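You operate a simulated robot arm through the tools that you are given. There is no shell and no other tool.

You run a simulated robot arm. Do the job below in one go: nothing can be reset, and whatever is moved stays where it is left.

Task
Put things in order on the yellow-legged table. At the end: the yellow size sign from the yellow-legged table stands where the green round brush stood; the cream packet (marked "TIPS") from the yellow-legged table stands on top of the pink card (marked "JOB CARD"); the green round brush from the yellow-legged table stands where the cream packet stood; the blue block from the yellow-legged table stands where the yellow size sign stood; whatever was shut is shut again. Leave all else as you found it, and nothing knocked over.

Only the result counts: the job must be done as asked and must still hold three seconds after the hand-in. Knocking over, shifting, dropping, spilling or breaking anything else fails it.

Robot
A 7-joint arm with a two-finger parallel gripper, fixed in place. Base frame: the origin is on the floor under the middle of its stand, x ahead of it, y to its left, z up. Readings come in mm, degrees, newtons and seconds.
With the tool pointing down near the work surface it reaches from about 240 to 680 mm from the base axis. Its first joint turns from -66.0 to 66.0 degrees. Payload 2.4 kg.
The tool frame sits at the grasp point between the pads (the TCP): z along the fingers, y along the line on which they close. The tips reach 30 mm beyond it. The gripper opens to 94 mm. The fingers are 28 mm wide and 10 mm thick; the gripper's body (50 by 96 mm) begins 55 mm behind the TCP.
Orientation is that of the tool frame in the base frame, as a unit quaternion [x, y, z, w]. With the fingers straight down and closing along the base's y, the tool's x points along the base's -x, its y along +y and its z along -z.

Tools
- The arm moves only by the tool send_rows. Its argument "rows" is a list of rows, each an object of numbers (a shift or turn left out is 0, a gripper value left out holds the last): "grip": the finger opening in mm, from 0 to 94; "dx", "dy", "dz": the shift along the tool's x, y, z in units of 200 mm (1.0 is 200 mm); "wx", "wy", "wz": the turn, a rotation vector about the tool's x, y, z in units of 60 degrees (1.0 is 60 degrees). In form: [{"grip": .., "dx": .., "dy": .., "dz": .., "wx": .., "wy": .., "wz": ..}, ...]. A call has 1 to 20 rows; each row is the pose to reach, as a shift and turn from the pose commanded when the call began, along the tool's axes at that moment. A call with a number of a shift or a turn outside -1 to 1 is refused whole. Rows are played at 5 a second. More than 50 mm and 8.6 degrees between two rows, or a gripper value outside its range, and nothing of the call is played. A pose out of reach is approached as far as the arm can. The call stops where the force on the tool passes 40 N (or 10 N more than at its start, if that is more) or the arm is blocked; 0.2 s more then pass. Each finger travels about 153 mm/s and halts on what it meets, pressing with about 26 N; the grip force reading is that of the motor and also rises with nothing between the fingers. The clock runs only during rows and for 0.2 s after the last one: add rows that repeat a pose to give the fingers time. The reply holds the time, the measured pose of the TCP, the force on the tool along the base axes, the opening and the grip force, in the units named above and with some noise, with the torque about the TCP (base axes, N m) and any sound that the robot's microphone picked up.
- Cameras (640 x 400 px; columns grow to the right, rows downward): "scene" is fixed at [40, 480.6, 1439.4]; the picture's right is [-0.71, -0.71, 0.00], its down [-0.44, 0.44, -0.79] and it looks along [0.56, -0.56, -0.62] (base axes); focal length 337 px, centre (320, 200). "wrist" rides on the gripper at [76, 14, -102] in the tool frame; the picture's right is [-0.18, 0.98, 0.00], its down [-0.75, -0.14, -0.64] and it looks along [-0.63, -0.12, 0.77] (tool axes); focal length 243 px, centre (320, 200). There is no depth. A picture from a camera that has moved, and an enlarged one, comes with that camera's place and axes in the base frame and with its lens.
- camera(camera): a new picture of that camera. No time passes.
- zoom(camera, box): a new picture of the part [left, top, right, bottom] of that camera's present view, enlarged. No time passes.
- sign_off(): hands the job in; it is judged then, once.

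Nothing tells you positions but the pictures and the camera data. Unless the task says otherwise, let go and move clear before handing in.

The tools are called by a JSON object that holds its "op" and its "data". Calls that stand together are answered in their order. send_rows: Moves the arm, as the interface text tells. Its arguments: {"type":"object","properties":{"rows":{"type":"array","items":{"type":"object","properties":{"grip":{"type":"number"},"dx":{"type":"number"},"dy":{"type":"number"},"dz":{"type":"number"},"wx":{"type":"number"},"wy":{"type":"number"},"wz":{"type":"number"}}}}},"required":["rows"]} The other tools are called the same way: camera (camera) takes a picture; zoom (camera, box) takes an enlarged picture of a part of a camera's view; sign_off () hands the job in.

At the start:

```text
time: 0.0
eef_pos: [349.6, -8.8, 1155.6]
tcp_rot: [0.0, 1.0, 0.0, 0.0]
force: [-0.3, -0.7, 0.5]
torque: [0.0, -0.02, -0.03]
grip_width: 94.0
finger_force: 0.0
```

scene: 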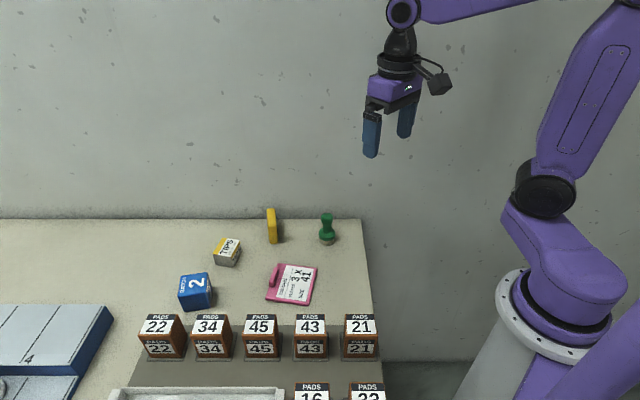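
wrist: 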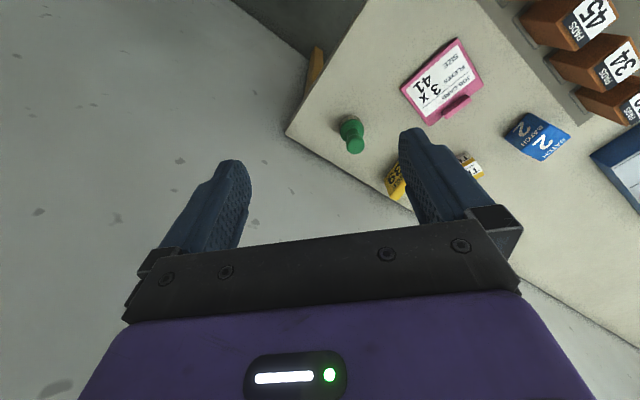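

I see a table with a yellow size sign, a green brush, a cream packet, a blue block, and a pink card, with brown boxes nearby. I'll look closer before moving.

{"op": "zoom", "data": {"camera": "scene", "box": [160, 190, 400, 340]}}

{"op": "zoom", "data": {"camera": "scene", "box": [0, 200, 400, 400]}}

{"op": "zoom", "data": {"camera": "wrist", "box": [280, 20, 640, 245]}}

```text
2.67 times, centred on (280, 265) of scene
camera zoom: at [40.0, 480.6, 1439.4], right [-0.71, -0.71, 0.0], down [-0.44, 0.44, -0.79], along [0.56, -0.56, -0.62], focal length 898 px, centre (427, 27)
```

zoom: 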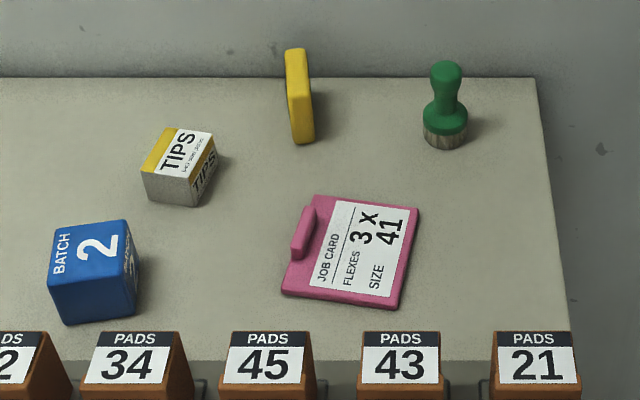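

```text
1.60 times, centred on (200, 300) of scene
camera zoom: at [40.0, 480.6, 1439.4], right [-0.71, -0.71, 0.0], down [-0.44, 0.44, -0.79], along [0.56, -0.56, -0.62], focal length 539 px, centre (512, 40)
```

zoom: 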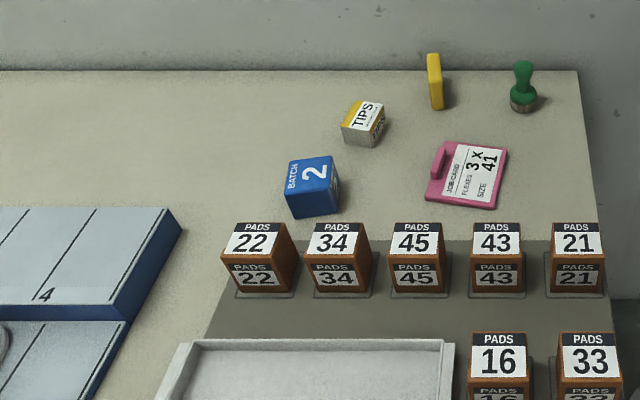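

```text
1.78 times, centred on (460, 132) of wrist
camera zoom: at [272.3, 6.3, 1257.9], right [0.18, 0.98, 0.0], down [0.75, -0.14, 0.64], along [0.63, -0.12, -0.77], focal length 431 px, centre (71, 320)
```

zoom: 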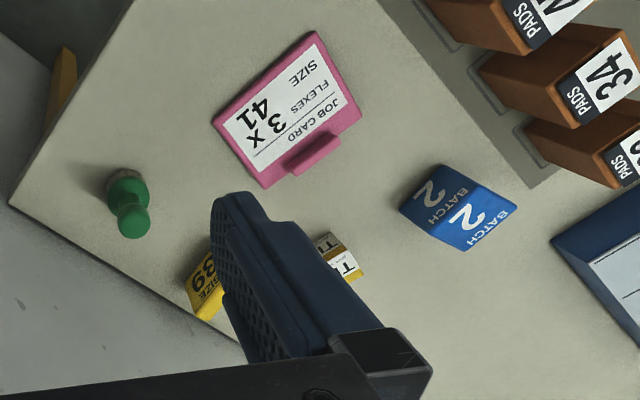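

The table top seems to be near z≈830, with its corner near (450, -90). I'll raise nothing yet, just move the wrist camera over the objects to measure them.

{"op": "send_rows", "data": {"rows": [{"dx": -0.09, "dy": 0.12, "grip": 94}, {"dx": -0.18, "dy": 0.24}, {"dx": -0.27, "dy": 0.36}, {"dx": -0.36, "dy": 0.48}, {"dx": -0.45, "dy": 0.6}, {"dx": -0.54, "dy": 0.72}, {"dx": -0.63, "dy": 0.84}, {"dx": -0.72, "dy": 0.95}, {"dx": -0.72, "dy": 0.95}, {"dx": -0.72, "dy": 0.95}]}}

{"op": "camera", "data": {"camera": "wrist"}}

{"op": "camera", "data": {"camera": "scene"}}

```text
time: 2.2
eef_pos: [494.2, 182.8, 1155.8]
tcp_rot: [0.0, 1.0, 0.0, 0.001]
force: [-0.3, 0.2, 0.3]
torque: [0.02, 0.0, 0.04]
grip_width: 94.0
finger_force: 0.2
```

```text
taken
camera wrist: at [416.9, 197.1, 1258.3], right [0.18, 0.98, 0.0], down [0.75, -0.14, 0.64], along [0.63, -0.12, -0.77], focal length 243 px, centre (320, 200)
```

wrist: 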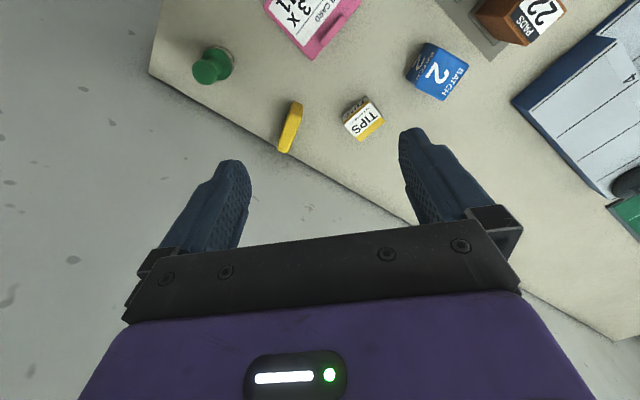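

```text
taken
```

scene: 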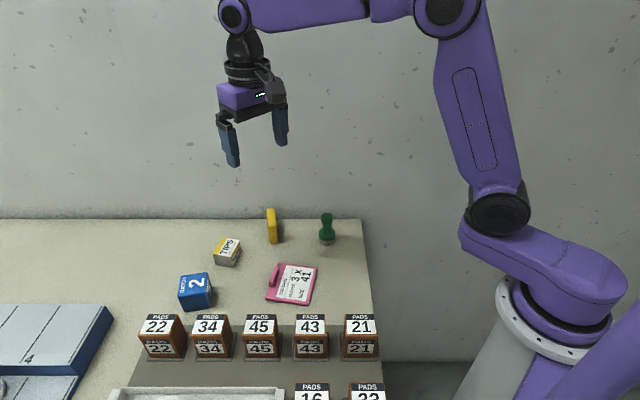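

The objects are now below the wrist camera. I'll zoom in to measure each one.

{"op": "zoom", "data": {"camera": "wrist", "box": [140, 0, 380, 150]}}

{"op": "zoom", "data": {"camera": "wrist", "box": [250, 0, 490, 150]}}

{"op": "zoom", "data": {"camera": "scene", "box": [170, 200, 290, 275]}}

{"op": "zoom", "data": {"camera": "scene", "box": [250, 200, 370, 275]}}

{"op": "zoom", "data": {"camera": "scene", "box": [250, 245, 370, 320]}}

{"op": "zoom", "data": {"camera": "scene", "box": [150, 250, 270, 325]}}

```text
2.67 times, centred on (260, 75) of wrist
camera zoom: at [416.9, 197.1, 1258.3], right [0.18, 0.98, 0.0], down [0.75, -0.14, 0.64], along [0.63, -0.12, -0.77], focal length 647 px, centre (480, 533)
```

zoom: 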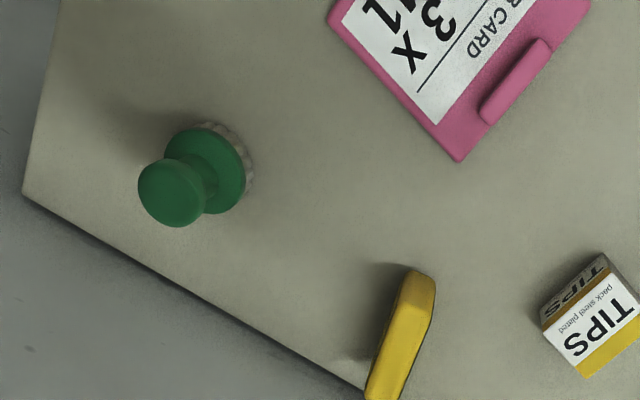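

```text
2.67 times, centred on (370, 75) of wrist
camera zoom: at [416.9, 197.1, 1258.3], right [0.18, 0.98, 0.0], down [0.75, -0.14, 0.64], along [0.63, -0.12, -0.77], focal length 647 px, centre (187, 533)
```

zoom: 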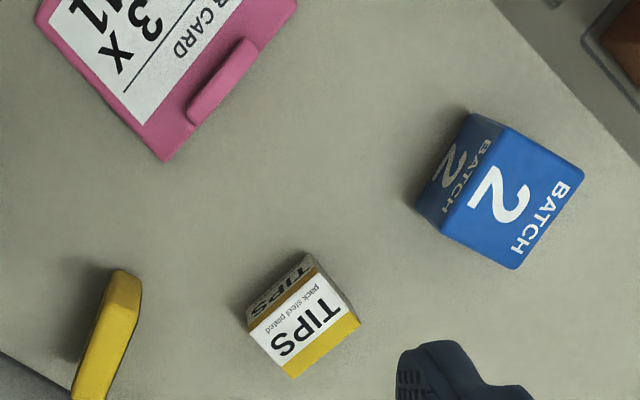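

```text
5.33 times, centred on (230, 238) of scene
camera zoom: at [40.0, 480.6, 1439.4], right [-0.71, -0.71, 0.0], down [-0.44, 0.44, -0.79], along [0.56, -0.56, -0.62], focal length 1795 px, centre (800, 0)
```

zoom: 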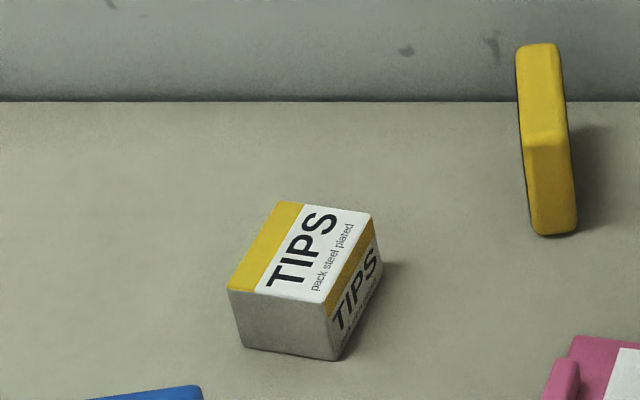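

```text
5.33 times, centred on (310, 238) of scene
camera zoom: at [40.0, 480.6, 1439.4], right [-0.71, -0.71, 0.0], down [-0.44, 0.44, -0.79], along [0.56, -0.56, -0.62], focal length 1795 px, centre (373, 0)
```

zoom: 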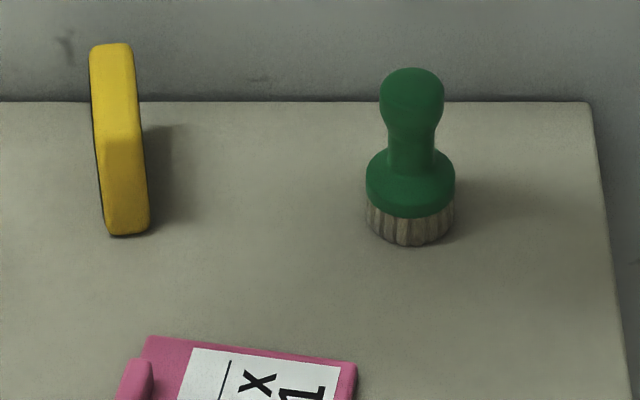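

```text
5.33 times, centred on (310, 282) of scene
camera zoom: at [40.0, 480.6, 1439.4], right [-0.71, -0.71, 0.0], down [-0.44, 0.44, -0.79], along [0.56, -0.56, -0.62], focal length 1795 px, centre (373, -240)
```

zoom: 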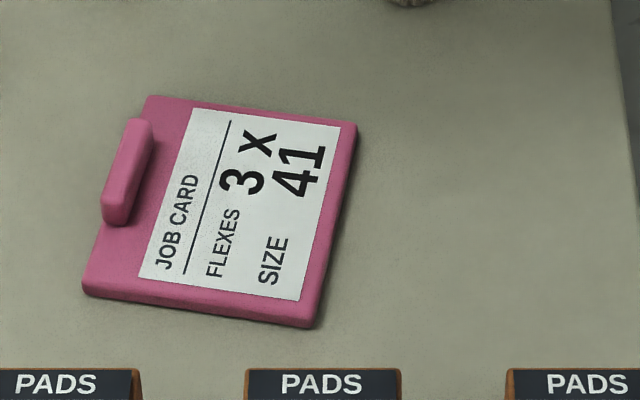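

```text
5.33 times, centred on (210, 288) of scene
camera zoom: at [40.0, 480.6, 1439.4], right [-0.71, -0.71, 0.0], down [-0.44, 0.44, -0.79], along [0.56, -0.56, -0.62], focal length 1795 px, centre (907, -267)
```

zoom: 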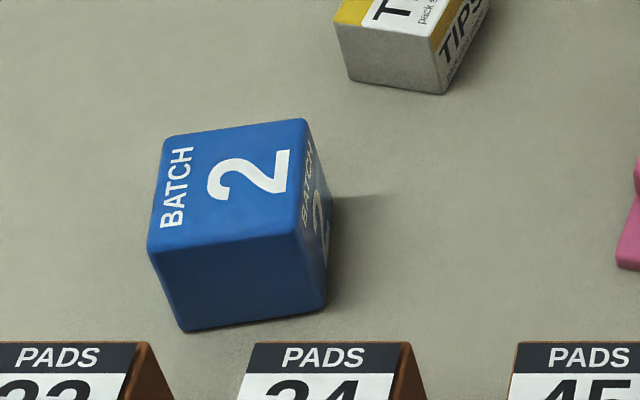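

Matching the two views, I take the table top to be near z≈818. The packet is at about (592,242), the card at (420,186), the brush at (466,27), the sign at (580,113) and the block at (545,353). Next I move over the packet, turned to match it, for a close check.

{"op": "send_rows", "data": {"rows": [{"dx": -0.061, "dy": 0.037, "dz": 0.11, "wz": -0.072}, {"dx": -0.122, "dy": 0.074, "dz": 0.22, "wz": -0.144}, {"dx": -0.183, "dy": 0.111, "dz": 0.33, "wz": -0.216}, {"dx": -0.244, "dy": 0.148, "dz": 0.44, "wz": -0.288}, {"dx": -0.305, "dy": 0.186, "dz": 0.55, "wz": -0.36}, {"dx": -0.366, "dy": 0.223, "dz": 0.66, "wz": -0.432}, {"dx": -0.427, "dy": 0.26, "dz": 0.77, "wz": -0.504}, {"dx": -0.487, "dy": 0.298, "dz": 0.88, "wz": -0.575}, {"dx": -0.487, "dy": 0.298, "dz": 0.88, "wz": -0.575}, {"dx": -0.487, "dy": 0.298, "dz": 0.88, "wz": -0.575}]}}

{"op": "camera", "data": {"camera": "wrist"}}

{"op": "camera", "data": {"camera": "scene"}}

```text
time: 4.4
eef_pos: [590.1, 242.1, 981.1]
tcp_rot: [-0.296, 0.955, 0.0, 0.001]
force: [-0.5, -0.5, -0.6]
torque: [0.0, -0.01, -0.02]
grip_width: 93.6
finger_force: 0.0
```

```text
taken
camera wrist: at [519.0, 210.6, 1082.5], right [-0.41, 0.91, 0.0], down [0.7, 0.31, 0.64], along [0.59, 0.26, -0.77], focal length 243 px, centre (320, 200)
```

wrist: 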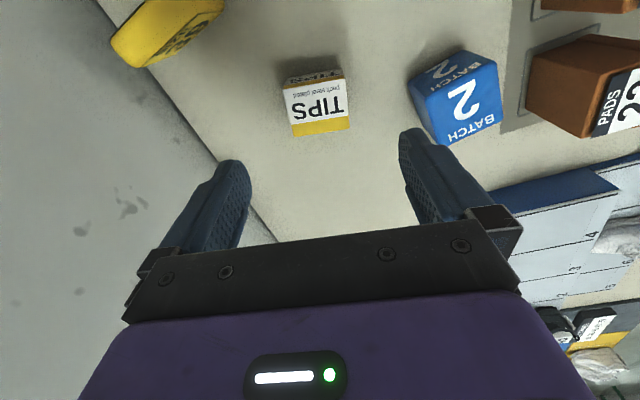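

```text
taken
```

scene: 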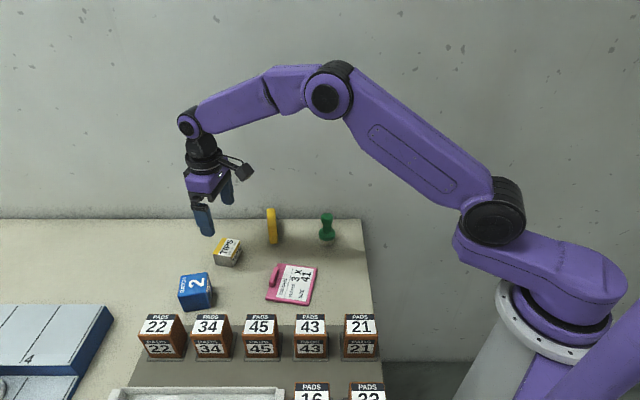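

I'm above the packet. I'll zoom in on it for alignment.

{"op": "zoom", "data": {"camera": "wrist", "box": [260, 40, 380, 115]}}

{"op": "zoom", "data": {"camera": "wrist", "box": [260, 90, 380, 165]}}

{"op": "zoom", "data": {"camera": "wrist", "box": [390, 30, 550, 130]}}

```text
5.33 times, centred on (320, 78) of wrist
camera zoom: at [519.0, 210.6, 1082.5], right [-0.41, 0.91, 0.0], down [0.7, 0.31, 0.64], along [0.59, 0.26, -0.77], focal length 1294 px, centre (320, 853)
```

zoom: 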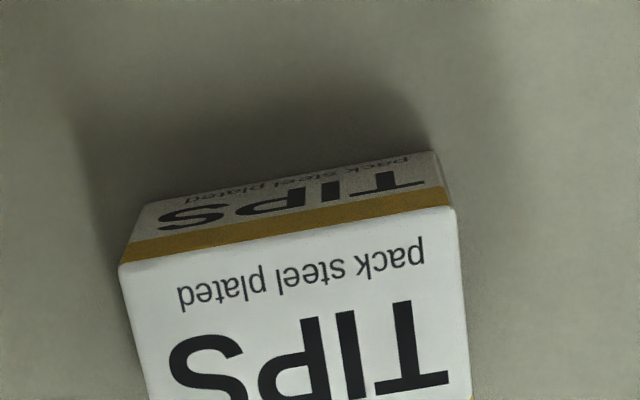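

```text
5.33 times, centred on (320, 128) of wrist
camera zoom: at [519.0, 210.6, 1082.5], right [-0.41, 0.91, 0.0], down [0.7, 0.31, 0.64], along [0.59, 0.26, -0.77], focal length 1294 px, centre (320, 587)
```

zoom: 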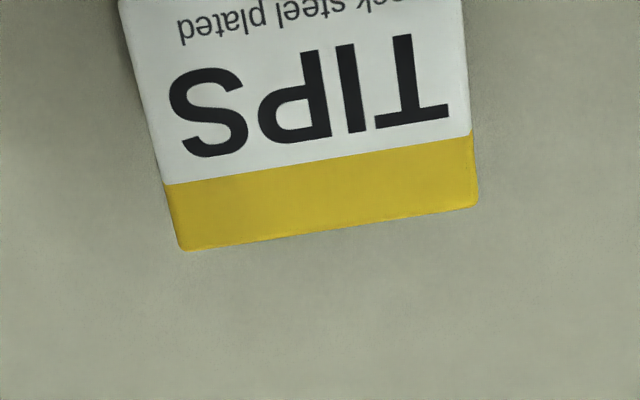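

```text
4.00 times, centred on (470, 80) of wrist
camera zoom: at [519.0, 210.6, 1082.5], right [-0.41, 0.91, 0.0], down [0.7, 0.31, 0.64], along [0.59, 0.26, -0.77], focal length 970 px, centre (-280, 680)
```

zoom: 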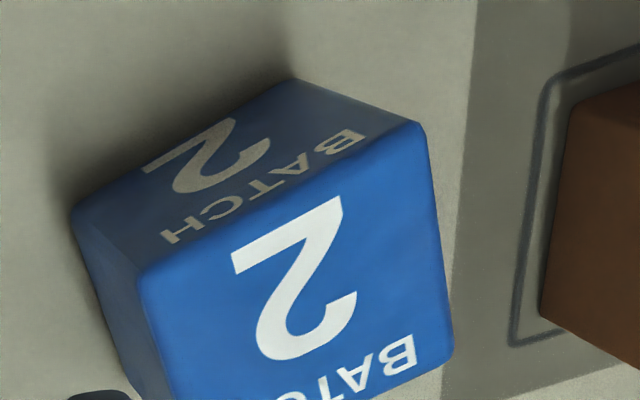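

The packet is about 55 × 45 × 39 mm, centred near (593,241), and the table is at z≈818. I'll descend with a small correction, leaving the fingers open.

{"op": "send_rows", "data": {"rows": [{"dx": -0.01, "dy": -0.011, "dz": 0.15, "wz": 0.022}, {"dx": -0.01, "dy": -0.011, "dz": 0.3, "wz": 0.022}, {"dx": -0.01, "dy": -0.011, "dz": 0.42, "wz": 0.022}, {"dx": -0.01, "dy": -0.011, "dz": 0.52, "wz": 0.022}, {"dx": -0.01, "dy": -0.011, "dz": 0.58, "wz": 0.022}, {"dx": -0.01, "dy": -0.011, "dz": 0.6, "wz": 0.022}, {"dx": -0.01, "dy": -0.011, "dz": 0.6, "wz": 0.022}]}}

{"op": "camera", "data": {"camera": "wrist"}}

{"op": "zoom", "data": {"camera": "scene", "box": [170, 190, 290, 265]}}

```text
time: 6.0
eef_pos: [594.0, 239.8, 860.9]
tcp_rot: [-0.287, 0.958, -0.001, 0.001]
force: [0.0, -0.3, -0.4]
torque: [0.04, 0.0, -0.01]
grip_width: 94.2
finger_force: 0.1
```

```text
taken
camera wrist: at [521.5, 211.1, 961.9], right [-0.38, 0.92, 0.0], down [0.71, 0.29, 0.64], along [0.59, 0.25, -0.77], focal length 243 px, centre (320, 200)
```

wrist: 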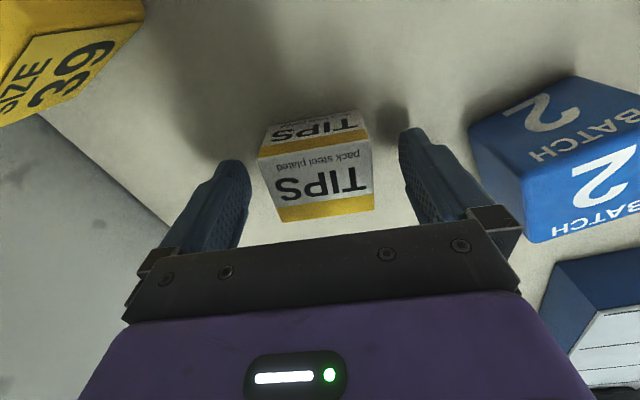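

```text
5.33 times, centred on (230, 228) of scene
camera zoom: at [40.0, 480.6, 1439.4], right [-0.71, -0.71, 0.0], down [-0.44, 0.44, -0.79], along [0.56, -0.56, -0.62], focal length 1795 px, centre (800, 53)
```

zoom: 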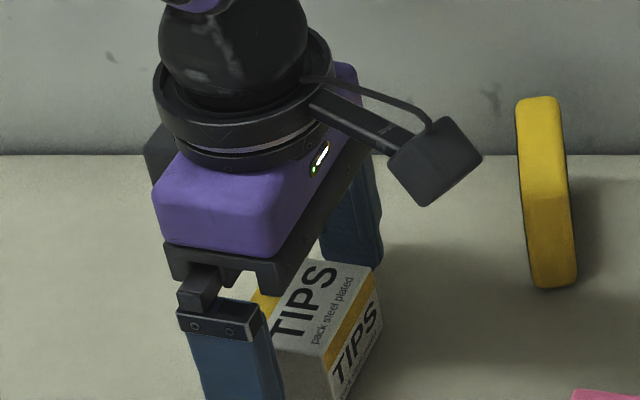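

The fingers straddle the packet well. I'll close the grip and then lift slightly.

{"op": "send_rows", "data": {"rows": [{"grip": 40}, {"grip": 40}, {"grip": 40}, {"grip": 40}]}}

{"op": "camera", "data": {"camera": "wrist"}}

```text
time: 7.0
eef_pos: [594.6, 241.8, 859.7]
tcp_rot: [-0.285, 0.958, 0.0, 0.0]
force: [-0.1, 0.5, 0.3]
torque: [0.02, 0.01, 0.02]
grip_width: 60.2
finger_force: 26.0
```

```text
taken
camera wrist: at [521.4, 211.1, 961.9], right [-0.38, 0.92, 0.0], down [0.71, 0.29, 0.64], along [0.59, 0.25, -0.77], focal length 243 px, centre (320, 200)
```

wrist: 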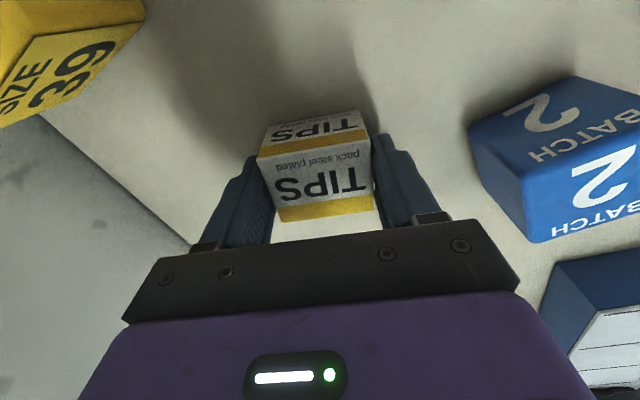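

The grip is firm at 60.2 mm. Now I lift straight up and check that the packet is held.

{"op": "send_rows", "data": {"rows": [{"dz": -0.05}, {"dz": -0.15}, {"dz": -0.3}, {"dz": -0.45}, {"dz": -0.5}, {"dz": -0.5}]}}

{"op": "camera", "data": {"camera": "wrist"}}

{"op": "zoom", "data": {"camera": "scene", "box": [140, 130, 300, 230]}}

```text
time: 8.4
eef_pos: [594.2, 240.2, 960.0]
tcp_rot: [-0.286, 0.958, 0.0, 0.0]
force: [0.0, 0.1, -1.6]
torque: [-0.04, 0.0, 0.0]
grip_width: 59.9
finger_force: 25.7
```

```text
taken
camera wrist: at [521.9, 211.5, 1062.3], right [-0.38, 0.92, 0.0], down [0.71, 0.29, 0.64], along [0.59, 0.25, -0.77], focal length 243 px, centre (320, 200)
```

wrist: 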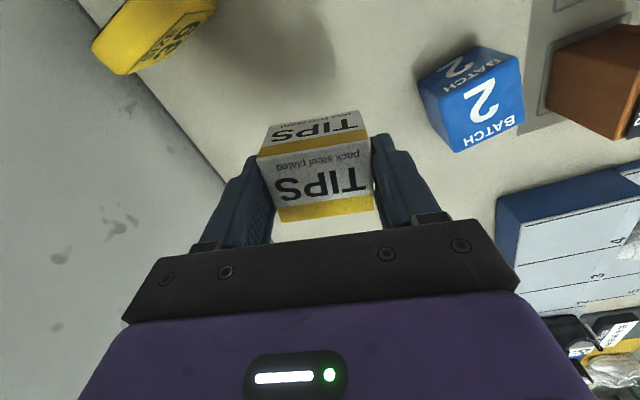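

```text
4.00 times, centred on (220, 180) of scene
camera zoom: at [40.0, 480.6, 1439.3], right [-0.71, -0.71, 0.0], down [-0.44, 0.44, -0.79], along [0.56, -0.56, -0.62], focal length 1346 px, centre (720, 280)
```

zoom: 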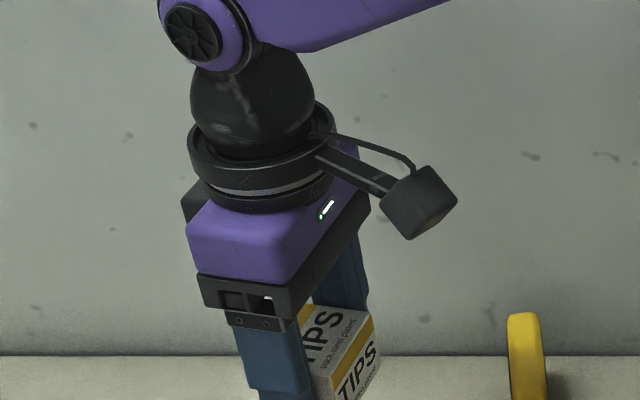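

The packet is held securely. I'll measure how it sits in the grip.

{"op": "zoom", "data": {"camera": "wrist", "box": [230, 95, 410, 245]}}

```text
2.67 times, centred on (320, 170) of wrist
camera zoom: at [521.9, 211.5, 1062.3], right [-0.38, 0.92, 0.0], down [0.71, 0.29, 0.64], along [0.59, 0.25, -0.77], focal length 647 px, centre (320, 280)
```

zoom: 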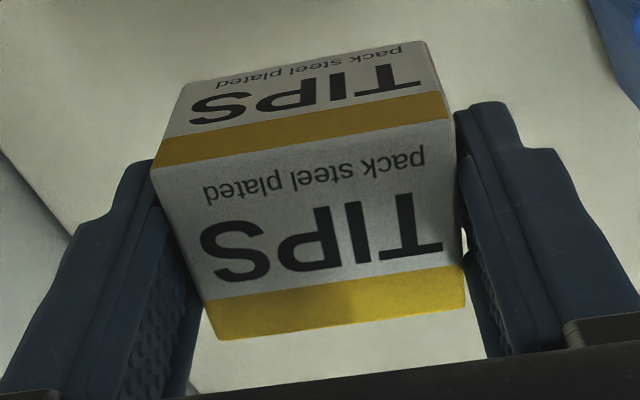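

The packet is centred in the grip. Now I carry it over the job card.

{"op": "send_rows", "data": {"rows": [{"dx": 0.13, "dy": 0.034, "wz": -0.005}, {"dx": 0.26, "dy": 0.068, "wz": -0.01}, {"dx": 0.39, "dy": 0.102, "wz": -0.015}, {"dx": 0.52, "dy": 0.136, "wz": -0.02}, {"dx": 0.65, "dy": 0.17, "wz": -0.028}, {"dx": 0.78, "dy": 0.204, "wz": -0.034}, {"dx": 0.91, "dy": 0.238, "wz": -0.038}, {"dx": 0.91, "dy": 0.238, "wz": -0.038}, {"dx": 0.91, "dy": 0.238, "wz": -0.038}]}}

{"op": "camera", "data": {"camera": "wrist"}}

{"op": "zoom", "data": {"camera": "scene", "box": [200, 180, 400, 305]}}

```text
time: 10.4
eef_pos: [415.6, 180.3, 959.8]
tcp_rot: [-0.304, 0.953, 0.0, 0.0]
force: [0.5, 0.0, -1.9]
torque: [0.02, -0.03, -0.04]
grip_width: 59.6
finger_force: 26.3
```

```text
taken
camera wrist: at [344.3, 147.4, 1062.0], right [-0.42, 0.91, 0.0], down [0.7, 0.32, 0.64], along [0.58, 0.27, -0.77], focal length 243 px, centre (320, 200)
```

wrist: 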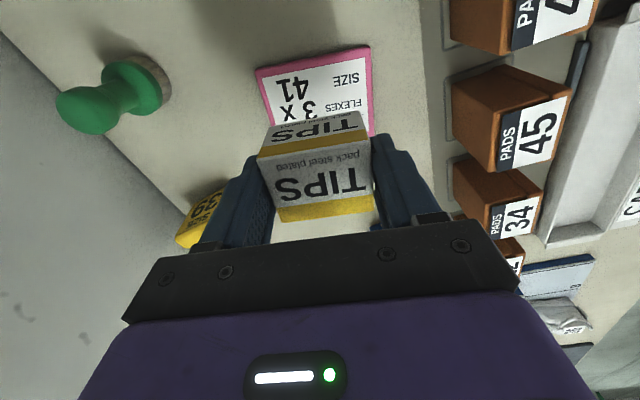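

```text
3.20 times, centred on (300, 242) of scene
camera zoom: at [40.0, 480.6, 1439.3], right [-0.71, -0.71, 0.0], down [-0.44, 0.44, -0.79], along [0.56, -0.56, -0.62], focal length 1077 px, centre (384, 64)
```

zoom: 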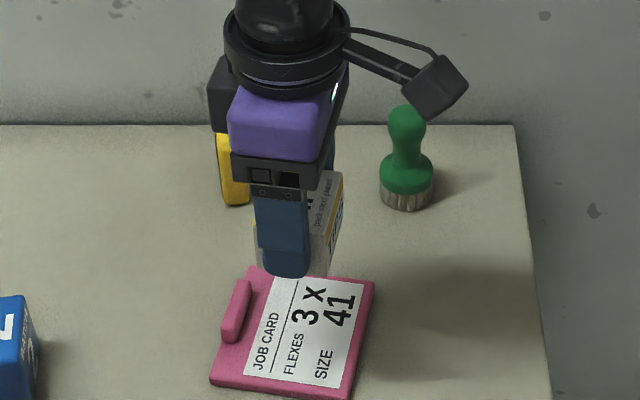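

The estimated card corners agree with this view. I'll lower the packet toward the card and stop just above it.

{"op": "send_rows", "data": {"rows": [{"dz": 0.12}, {"dz": 0.24}, {"dz": 0.34}, {"dz": 0.4}, {"dz": 0.42}, {"dz": 0.42}]}}

{"op": "zoom", "data": {"camera": "scene", "box": [230, 230, 350, 305]}}

{"op": "camera", "data": {"camera": "wrist"}}

```text
time: 11.8
eef_pos: [416.4, 180.2, 876.1]
tcp_rot: [-0.305, 0.952, 0.0, 0.001]
force: [0.5, -0.5, -1.0]
torque: [-0.01, 0.01, -0.02]
grip_width: 60.1
finger_force: 25.6
```

```text
5.33 times, centred on (290, 268) of scene
camera zoom: at [40.0, 480.6, 1439.3], right [-0.71, -0.71, 0.0], down [-0.44, 0.44, -0.79], along [0.56, -0.56, -0.62], focal length 1795 px, centre (480, -160)
```

zoom: 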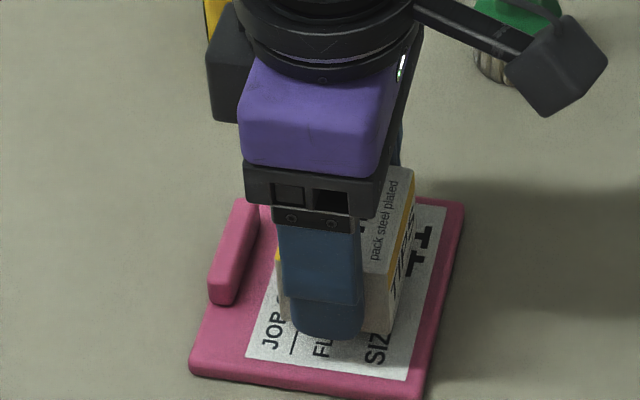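

```text
taken
camera wrist: at [344.5, 148.3, 977.9], right [-0.42, 0.91, 0.0], down [0.7, 0.32, 0.64], along [0.58, 0.27, -0.77], focal length 243 px, centre (320, 200)
```

wrist: 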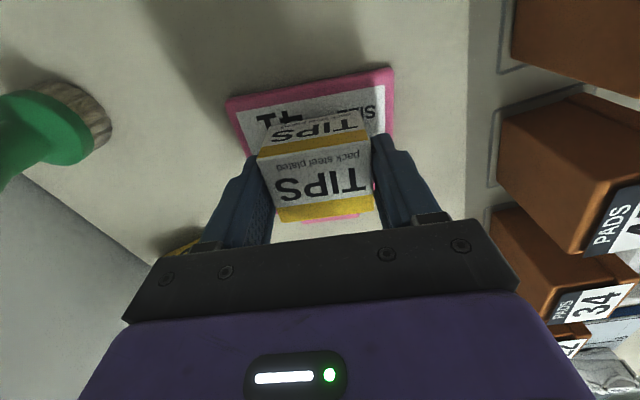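

It's well placed over the card. Now I descend in 1 mm steps and watch the force.

{"op": "send_rows", "data": {"rows": [{"dz": 0.005}, {"dz": 0.01}, {"dz": 0.015}, {"dz": 0.02}, {"dz": 0.02}]}}

```text
time: 13.0
eef_pos: [416.1, 179.5, 871.4]
tcp_rot: [-0.305, 0.952, 0.0, 0.0]
force: [-0.4, 0.9, -2.3]
torque: [0.01, -0.02, -0.02]
grip_width: 60.1
finger_force: 26.1
```

{"op": "send_rows", "data": {"rows": [{"dz": 0.004}, {"dz": 0.008}, {"dz": 0.012}, {"dz": 0.012}]}}

{"op": "zoom", "data": {"camera": "scene", "box": [250, 245, 330, 295]}}

```text
time: 14.0
eef_pos: [415.3, 180.5, 869.5]
tcp_rot: [-0.304, 0.953, 0.0, 0.0]
force: [-1.3, -1.1, 6.7]
torque: [-0.06, 0.05, 0.02]
grip_width: 59.9
finger_force: 25.9
```

```text
8.00 times, centred on (290, 270) of scene
camera zoom: at [39.9, 480.5, 1439.4], right [-0.71, -0.71, 0.0], down [-0.44, 0.44, -0.79], along [0.56, -0.56, -0.62], focal length 2693 px, centre (560, -360)
```

zoom: 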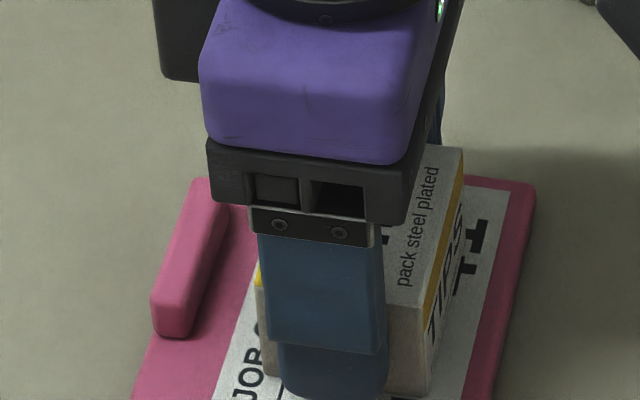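

Contact registers at +6.7 N, so the packet is resting on the card. I'll release gently and rise.

{"op": "send_rows", "data": {"rows": [{"grip": 62}, {"grip": 66}, {"grip": 72}, {"grip": 76}, {"grip": 76}]}}

{"op": "send_rows", "data": {"rows": [{"dz": -0.04}, {"dz": -0.12}, {"dz": -0.25}, {"dz": -0.4}, {"dz": -0.55}, {"dz": -0.65, "grip": 94}, {"dz": -0.65}]}}

{"op": "zoom", "data": {"camera": "scene", "box": [230, 230, 350, 305]}}

{"op": "camera", "data": {"camera": "wrist"}}

```text
time: 15.2
eef_pos: [415.4, 179.9, 869.9]
tcp_rot: [-0.305, 0.952, 0.0, 0.0]
force: [0.3, 0.1, 0.0]
torque: [-0.02, 0.01, -0.04]
grip_width: 75.9
finger_force: 0.1
```

```text
time: 16.8
eef_pos: [415.5, 178.6, 999.5]
tcp_rot: [-0.304, 0.953, 0.0, 0.0]
force: [-0.1, -0.3, -0.3]
torque: [0.0, 0.0, -0.03]
grip_width: 94.0
finger_force: 0.1
```

```text
5.33 times, centred on (290, 268) of scene
camera zoom: at [40.0, 480.6, 1439.4], right [-0.71, -0.71, 0.0], down [-0.44, 0.44, -0.79], along [0.56, -0.56, -0.62], focal length 1795 px, centre (480, -160)
```

zoom: 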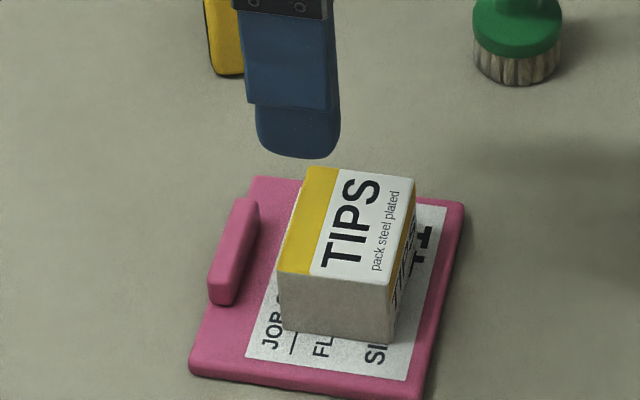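

```text
taken
camera wrist: at [344.4, 147.9, 1101.9], right [-0.42, 0.91, 0.0], down [0.7, 0.32, 0.64], along [0.58, 0.27, -0.77], focal length 243 px, centre (320, 200)
```

wrist: 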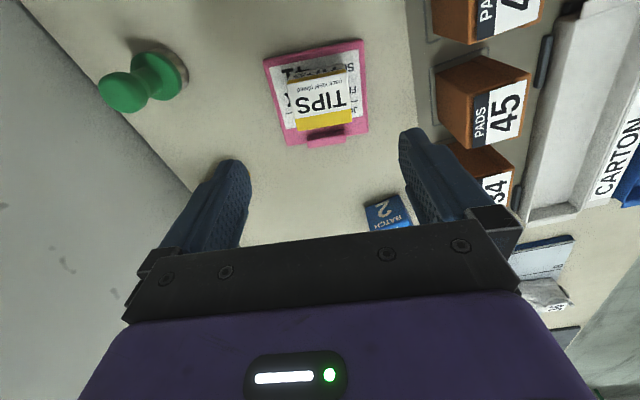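

The packet stands squarely on the card and the card hasn't moved. Next I go over the brush.

{"op": "send_rows", "data": {"rows": [{"dx": 0.048, "dy": -0.154, "grip": 94}, {"dx": 0.096, "dy": -0.308}, {"dx": 0.144, "dy": -0.462}, {"dx": 0.192, "dy": -0.616}, {"dx": 0.24, "dy": -0.772}, {"dx": 0.24, "dy": -0.772}, {"dx": 0.24, "dy": -0.772}]}}

{"op": "camera", "data": {"camera": "wrist"}}

{"op": "zoom", "data": {"camera": "wrist", "box": [240, 40, 400, 140]}}

{"op": "zoom", "data": {"camera": "scene", "box": [260, 150, 380, 250]}}

```text
time: 18.4
eef_pos: [467.2, 26.3, 999.8]
tcp_rot: [-0.304, 0.953, -0.001, -0.001]
force: [-0.5, 0.3, 0.5]
torque: [-0.04, -0.03, 0.0]
grip_width: 93.8
finger_force: 0.2
```

```text
taken
camera wrist: at [395.4, -5.8, 1102.2], right [-0.42, 0.91, 0.0], down [0.7, 0.32, 0.64], along [0.58, 0.27, -0.77], focal length 243 px, centre (320, 200)
```

wrist: 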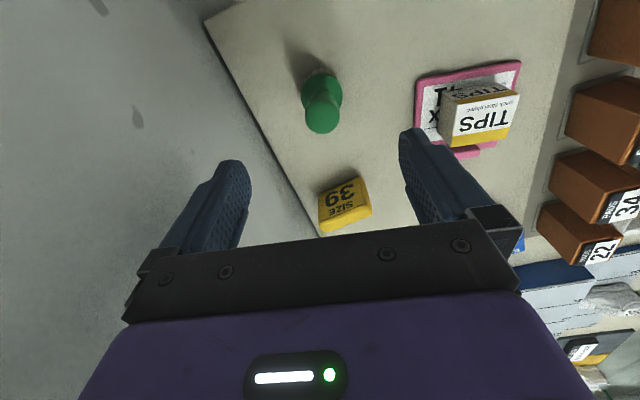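

```text
4.00 times, centred on (320, 90) of wrist
camera zoom: at [395.4, -5.8, 1102.2], right [-0.42, 0.91, 0.0], down [0.7, 0.32, 0.64], along [0.58, 0.27, -0.77], focal length 970 px, centre (320, 640)
```

zoom: 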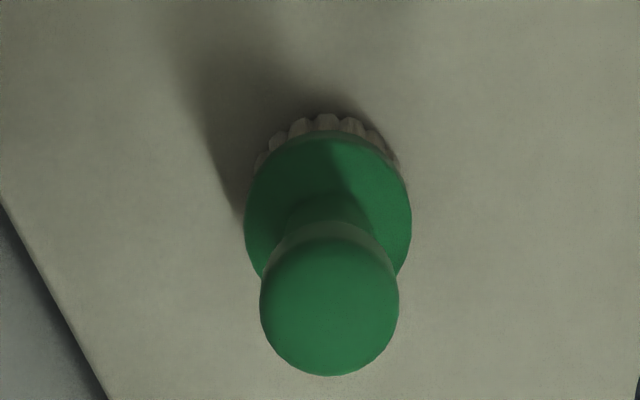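

```text
4.00 times, centred on (320, 200) of scene
camera zoom: at [40.0, 480.6, 1439.4], right [-0.71, -0.71, 0.0], down [-0.44, 0.44, -0.79], along [0.56, -0.56, -0.62], focal length 1346 px, centre (320, 200)
```

zoom: 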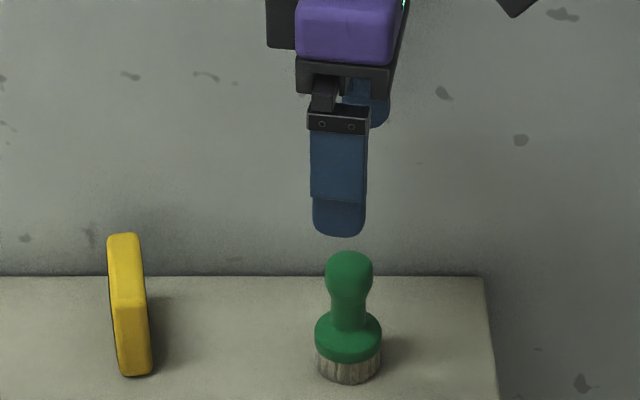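

The brush is nearly centred below the gripper, at about (467,28), with its knob near z≈894. I'll descend to grip the knob.

{"op": "send_rows", "data": {"rows": [{"dx": -0.009, "dy": 0.007, "dz": 0.12}, {"dx": -0.009, "dy": 0.007, "dz": 0.24}, {"dx": -0.009, "dy": 0.007, "dz": 0.36}, {"dx": -0.009, "dy": 0.007, "dz": 0.46}, {"dx": -0.009, "dy": 0.007, "dz": 0.52}, {"dx": -0.009, "dy": 0.007, "dz": 0.545}, {"dx": -0.009, "dy": 0.007, "dz": 0.545}]}}

{"op": "camera", "data": {"camera": "wrist"}}

{"op": "zoom", "data": {"camera": "scene", "box": [260, 170, 380, 270]}}

```text
time: 20.0
eef_pos: [467.1, 28.6, 889.3]
tcp_rot: [-0.304, 0.953, 0.001, 0.0]
force: [-1.0, 0.3, -0.3]
torque: [0.0, 0.0, -0.03]
grip_width: 94.0
finger_force: 0.0
```

```text
taken
camera wrist: at [395.6, -3.2, 992.2], right [-0.42, 0.91, 0.0], down [0.7, 0.32, 0.64], along [0.58, 0.27, -0.77], focal length 243 px, centre (320, 200)
```

wrist: 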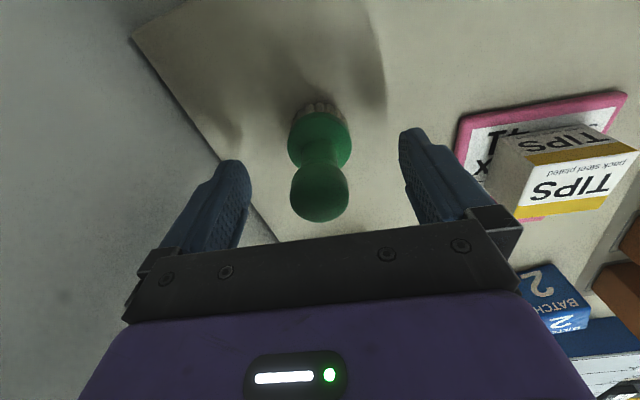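

```text
4.00 times, centred on (320, 220) of scene
camera zoom: at [40.0, 480.6, 1439.4], right [-0.71, -0.71, 0.0], down [-0.44, 0.44, -0.79], along [0.56, -0.56, -0.62], focal length 1346 px, centre (320, 120)
```

zoom: 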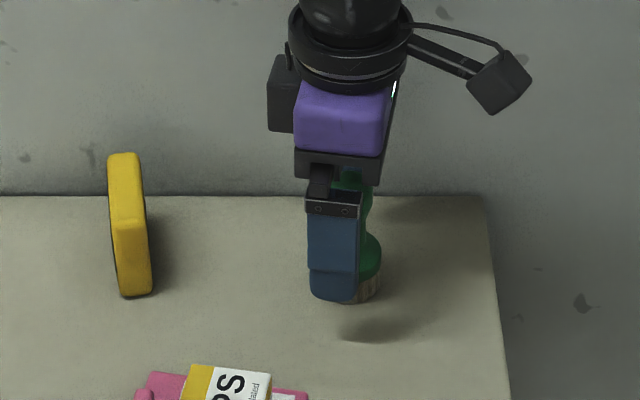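

The knob is centred between the fingers. I'll close in small steps.

{"op": "send_rows", "data": {"rows": [{"grip": 60}, {"grip": 42}, {"grip": 36}, {"grip": 32}, {"grip": 29}, {"grip": 26}, {"grip": 22}, {"grip": 15}, {"grip": 15}]}}

{"op": "camera", "data": {"camera": "wrist"}}

{"op": "zoom", "data": {"camera": "scene", "box": [260, 170, 380, 270]}}

```text
time: 22.0
eef_pos: [467.3, 29.3, 890.1]
tcp_rot: [-0.304, 0.953, 0.001, 0.0]
force: [-0.6, 0.0, 0.4]
torque: [-0.04, 0.02, 0.01]
grip_width: 27.7
finger_force: 26.1
```

```text
taken
camera wrist: at [395.5, -3.1, 992.3], right [-0.42, 0.91, 0.0], down [0.7, 0.32, 0.64], along [0.58, 0.27, -0.77], focal length 243 px, centre (320, 200)
```

wrist: 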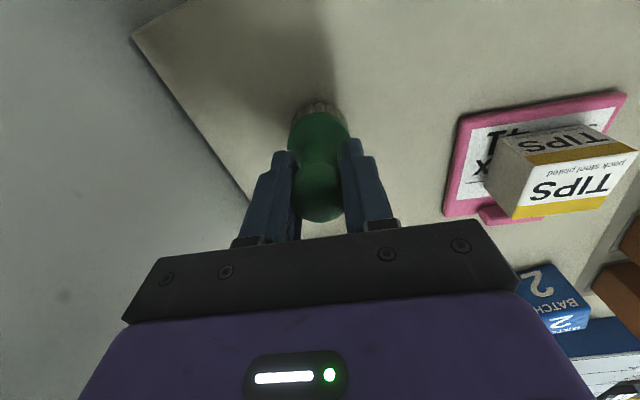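

```text
4.00 times, centred on (320, 220) of scene
camera zoom: at [40.0, 480.6, 1439.4], right [-0.71, -0.71, 0.0], down [-0.44, 0.44, -0.79], along [0.56, -0.56, -0.62], focal length 1346 px, centre (320, 120)
```

zoom: 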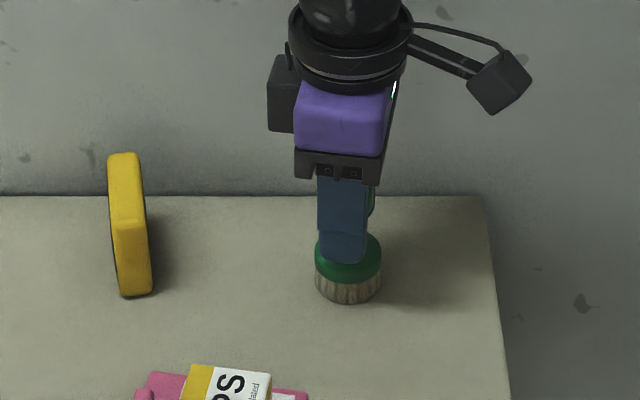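

The brush is gripped at 27.7 mm and still upright. I'll lift and carry it toward the packet's old spot.

{"op": "send_rows", "data": {"rows": [{"dz": -0.02}, {"dz": -0.08}, {"dz": -0.2}, {"dz": -0.35}, {"dz": -0.45}, {"dz": -0.45}]}}

{"op": "camera", "data": {"camera": "wrist"}}

{"op": "zoom", "data": {"camera": "scene", "box": [240, 120, 400, 250]}}

```text
time: 23.4
eef_pos: [466.8, 27.6, 981.0]
tcp_rot: [-0.303, 0.953, 0.0, 0.0]
force: [-0.4, -0.5, -0.8]
torque: [-0.01, 0.0, 0.01]
grip_width: 27.9
finger_force: 26.0
```

```text
taken
camera wrist: at [395.1, -3.2, 1082.8], right [-0.42, 0.91, 0.0], down [0.7, 0.32, 0.64], along [0.58, 0.27, -0.77], focal length 243 px, centre (320, 200)
```

wrist: 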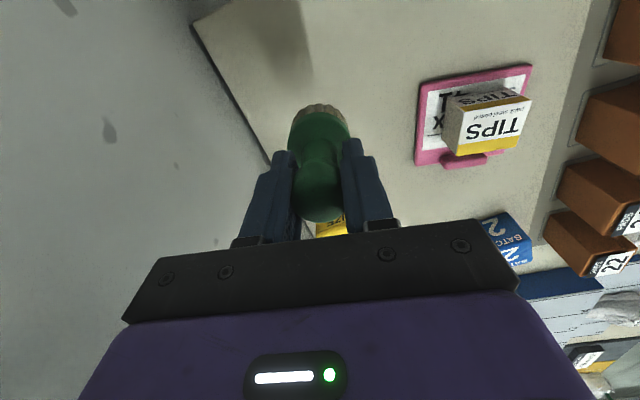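

```text
3.08 times, centred on (320, 185) of scene
camera zoom: at [40.0, 480.6, 1439.4], right [-0.71, -0.71, 0.0], down [-0.44, 0.44, -0.79], along [0.56, -0.56, -0.62], focal length 1036 px, centre (320, 246)
```

zoom: 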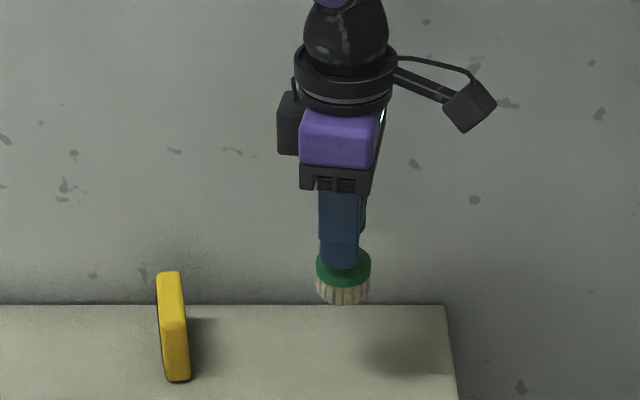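

It was lifted cleanly and is upright. I'll carry it on in two stages, slightly higher.

{"op": "send_rows", "data": {"rows": [{"dz": -0.15}, {"dx": -0.14, "dy": 0.062, "dz": -0.15}, {"dx": -0.283, "dy": 0.124, "dz": -0.15}, {"dx": -0.425, "dy": 0.186, "dz": -0.15}, {"dx": -0.566, "dy": 0.248, "dz": -0.15}, {"dx": -0.566, "dy": 0.248, "dz": -0.15}]}}

{"op": "send_rows", "data": {"rows": [{"dx": -0.14, "dy": 0.062}, {"dx": -0.283, "dy": 0.124}, {"dx": -0.425, "dy": 0.186}, {"dx": -0.566, "dy": 0.249}, {"dx": -0.566, "dy": 0.249}, {"dx": -0.566, "dy": 0.249}]}}

{"op": "camera", "data": {"camera": "wrist"}}

{"op": "zoom", "data": {"camera": "scene", "box": [140, 120, 300, 250]}}

```text
time: 24.8
eef_pos: [530.4, 134.4, 1009.9]
tcp_rot: [-0.304, 0.953, 0.0, 0.0]
force: [-0.3, -0.8, -0.4]
torque: [-0.05, -0.02, 0.01]
grip_width: 28.2
finger_force: 25.6
```

```text
time: 26.2
eef_pos: [592.5, 241.5, 1009.5]
tcp_rot: [-0.304, 0.953, 0.001, 0.0]
force: [0.5, -0.1, -0.6]
torque: [0.01, 0.0, 0.01]
grip_width: 28.0
finger_force: 25.9
```

```text
taken
camera wrist: at [521.9, 209.3, 1112.5], right [-0.42, 0.91, 0.0], down [0.7, 0.32, 0.64], along [0.58, 0.27, -0.77], focal length 243 px, centre (320, 200)
```

wrist: 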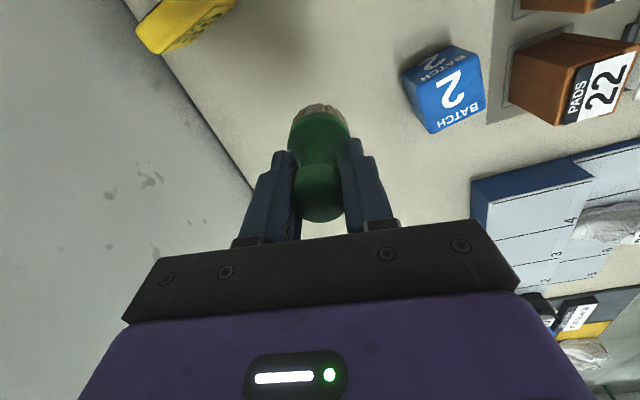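

```text
3.08 times, centred on (220, 185) of scene
camera zoom: at [40.0, 480.6, 1439.3], right [-0.71, -0.71, 0.0], down [-0.44, 0.44, -0.79], along [0.56, -0.56, -0.62], focal length 1036 px, centre (628, 246)
```

zoom: 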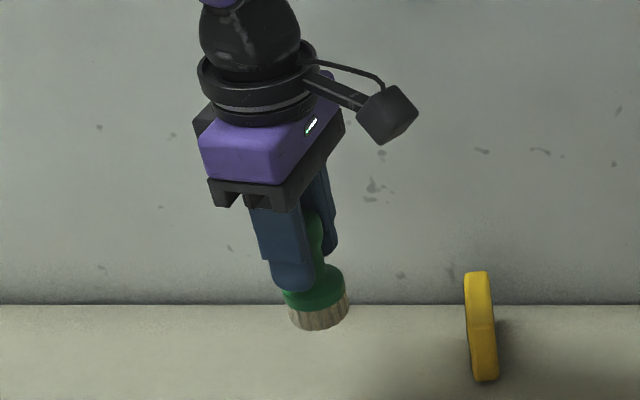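

I'm over the packet's old spot. Now I lower the brush.

{"op": "send_rows", "data": {"rows": [{"dz": 0.12}, {"dz": 0.25}, {"dz": 0.38}, {"dz": 0.48}, {"dz": 0.55}, {"dz": 0.58}, {"dz": 0.58}]}}

{"op": "send_rows", "data": {"rows": [{"dz": 0.005}, {"dz": 0.01}, {"dz": 0.015}, {"dz": 0.015}]}}

{"op": "zoom", "data": {"camera": "scene", "box": [170, 180, 290, 270]}}

```text
time: 27.8
eef_pos: [594.4, 240.6, 892.6]
tcp_rot: [-0.304, 0.953, 0.0, 0.0]
force: [-0.2, -0.3, -1.4]
torque: [-0.04, 0.02, -0.05]
grip_width: 28.0
finger_force: 26.1
```

```text
time: 28.8
eef_pos: [592.7, 241.4, 890.6]
tcp_rot: [-0.304, 0.953, 0.0, -0.001]
force: [0.6, 1.3, -0.8]
torque: [0.01, -0.01, 0.0]
grip_width: 27.9
finger_force: 25.6
```

```text
4.44 times, centred on (230, 225) of scene
camera zoom: at [40.0, 480.6, 1439.3], right [-0.71, -0.71, 0.0], down [-0.44, 0.44, -0.79], along [0.56, -0.56, -0.62], focal length 1496 px, centre (720, 89)
```

zoom: 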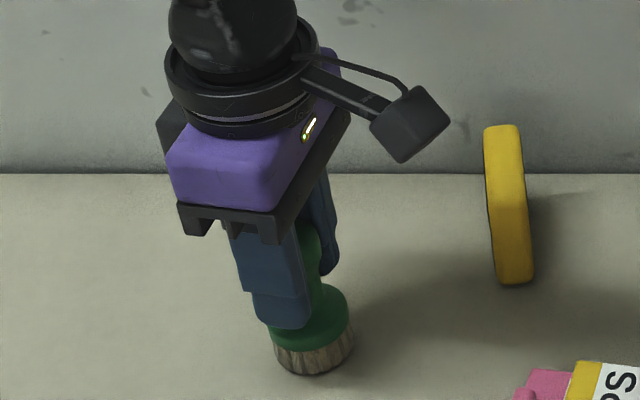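

{"op": "send_rows", "data": {"rows": [{"dz": 0.003}, {"dz": 0.006}, {"dz": 0.009}, {"dz": 0.009}]}}

```text
time: 29.8
eef_pos: [593.3, 241.7, 890.6]
tcp_rot: [-0.304, 0.953, 0.001, 0.002]
force: [-1.4, -1.6, 6.2]
torque: [-0.04, 0.15, 0.03]
grip_width: 27.7
finger_force: 26.0
```

Contact is at +6 N, so the brush is standing on the table. I'll release gently and rise.

{"op": "send_rows", "data": {"rows": [{"grip": 28.5}, {"grip": 30}, {"grip": 34}, {"grip": 42}, {"grip": 60}, {"grip": 80}, {"grip": 80}]}}

{"op": "send_rows", "data": {"rows": [{"dz": -0.05}, {"dz": -0.15}, {"dz": -0.3}, {"dz": -0.45}, {"dz": -0.6, "grip": 94}, {"dz": -0.6}]}}

{"op": "camera", "data": {"camera": "wrist"}}

{"op": "zoom", "data": {"camera": "scene", "box": [170, 200, 290, 275]}}

```text
time: 31.4
eef_pos: [593.6, 242.8, 888.8]
tcp_rot: [-0.304, 0.953, 0.0, 0.0]
force: [0.1, 0.2, 0.4]
torque: [0.01, -0.03, -0.01]
grip_width: 80.2
finger_force: 0.0
```

```text
time: 32.8
eef_pos: [594.2, 239.2, 1009.9]
tcp_rot: [-0.304, 0.953, 0.0, 0.0]
force: [0.0, 0.7, -1.2]
torque: [0.02, 0.01, -0.01]
grip_width: 93.9
finger_force: 0.0
```

```text
taken
camera wrist: at [522.1, 208.6, 1111.8], right [-0.42, 0.91, 0.0], down [0.7, 0.32, 0.64], along [0.58, 0.27, -0.77], focal length 243 px, centre (320, 200)
```

wrist: 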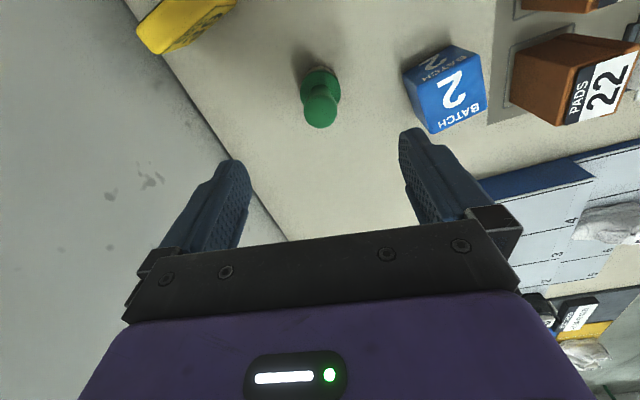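

```text
5.33 times, centred on (230, 238) of scene
camera zoom: at [40.0, 480.6, 1439.4], right [-0.71, -0.71, 0.0], down [-0.44, 0.44, -0.79], along [0.56, -0.56, -0.62], focal length 1795 px, centre (800, 0)
```

zoom: 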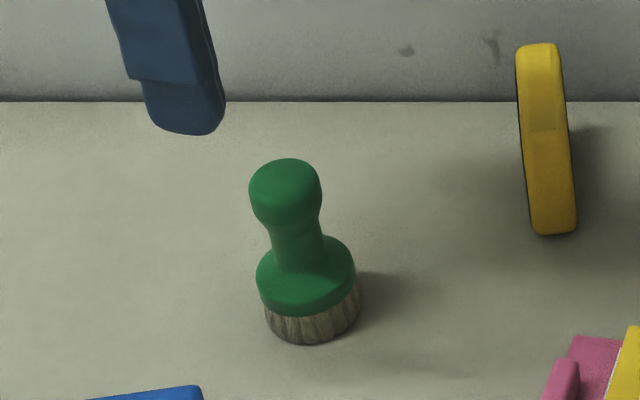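

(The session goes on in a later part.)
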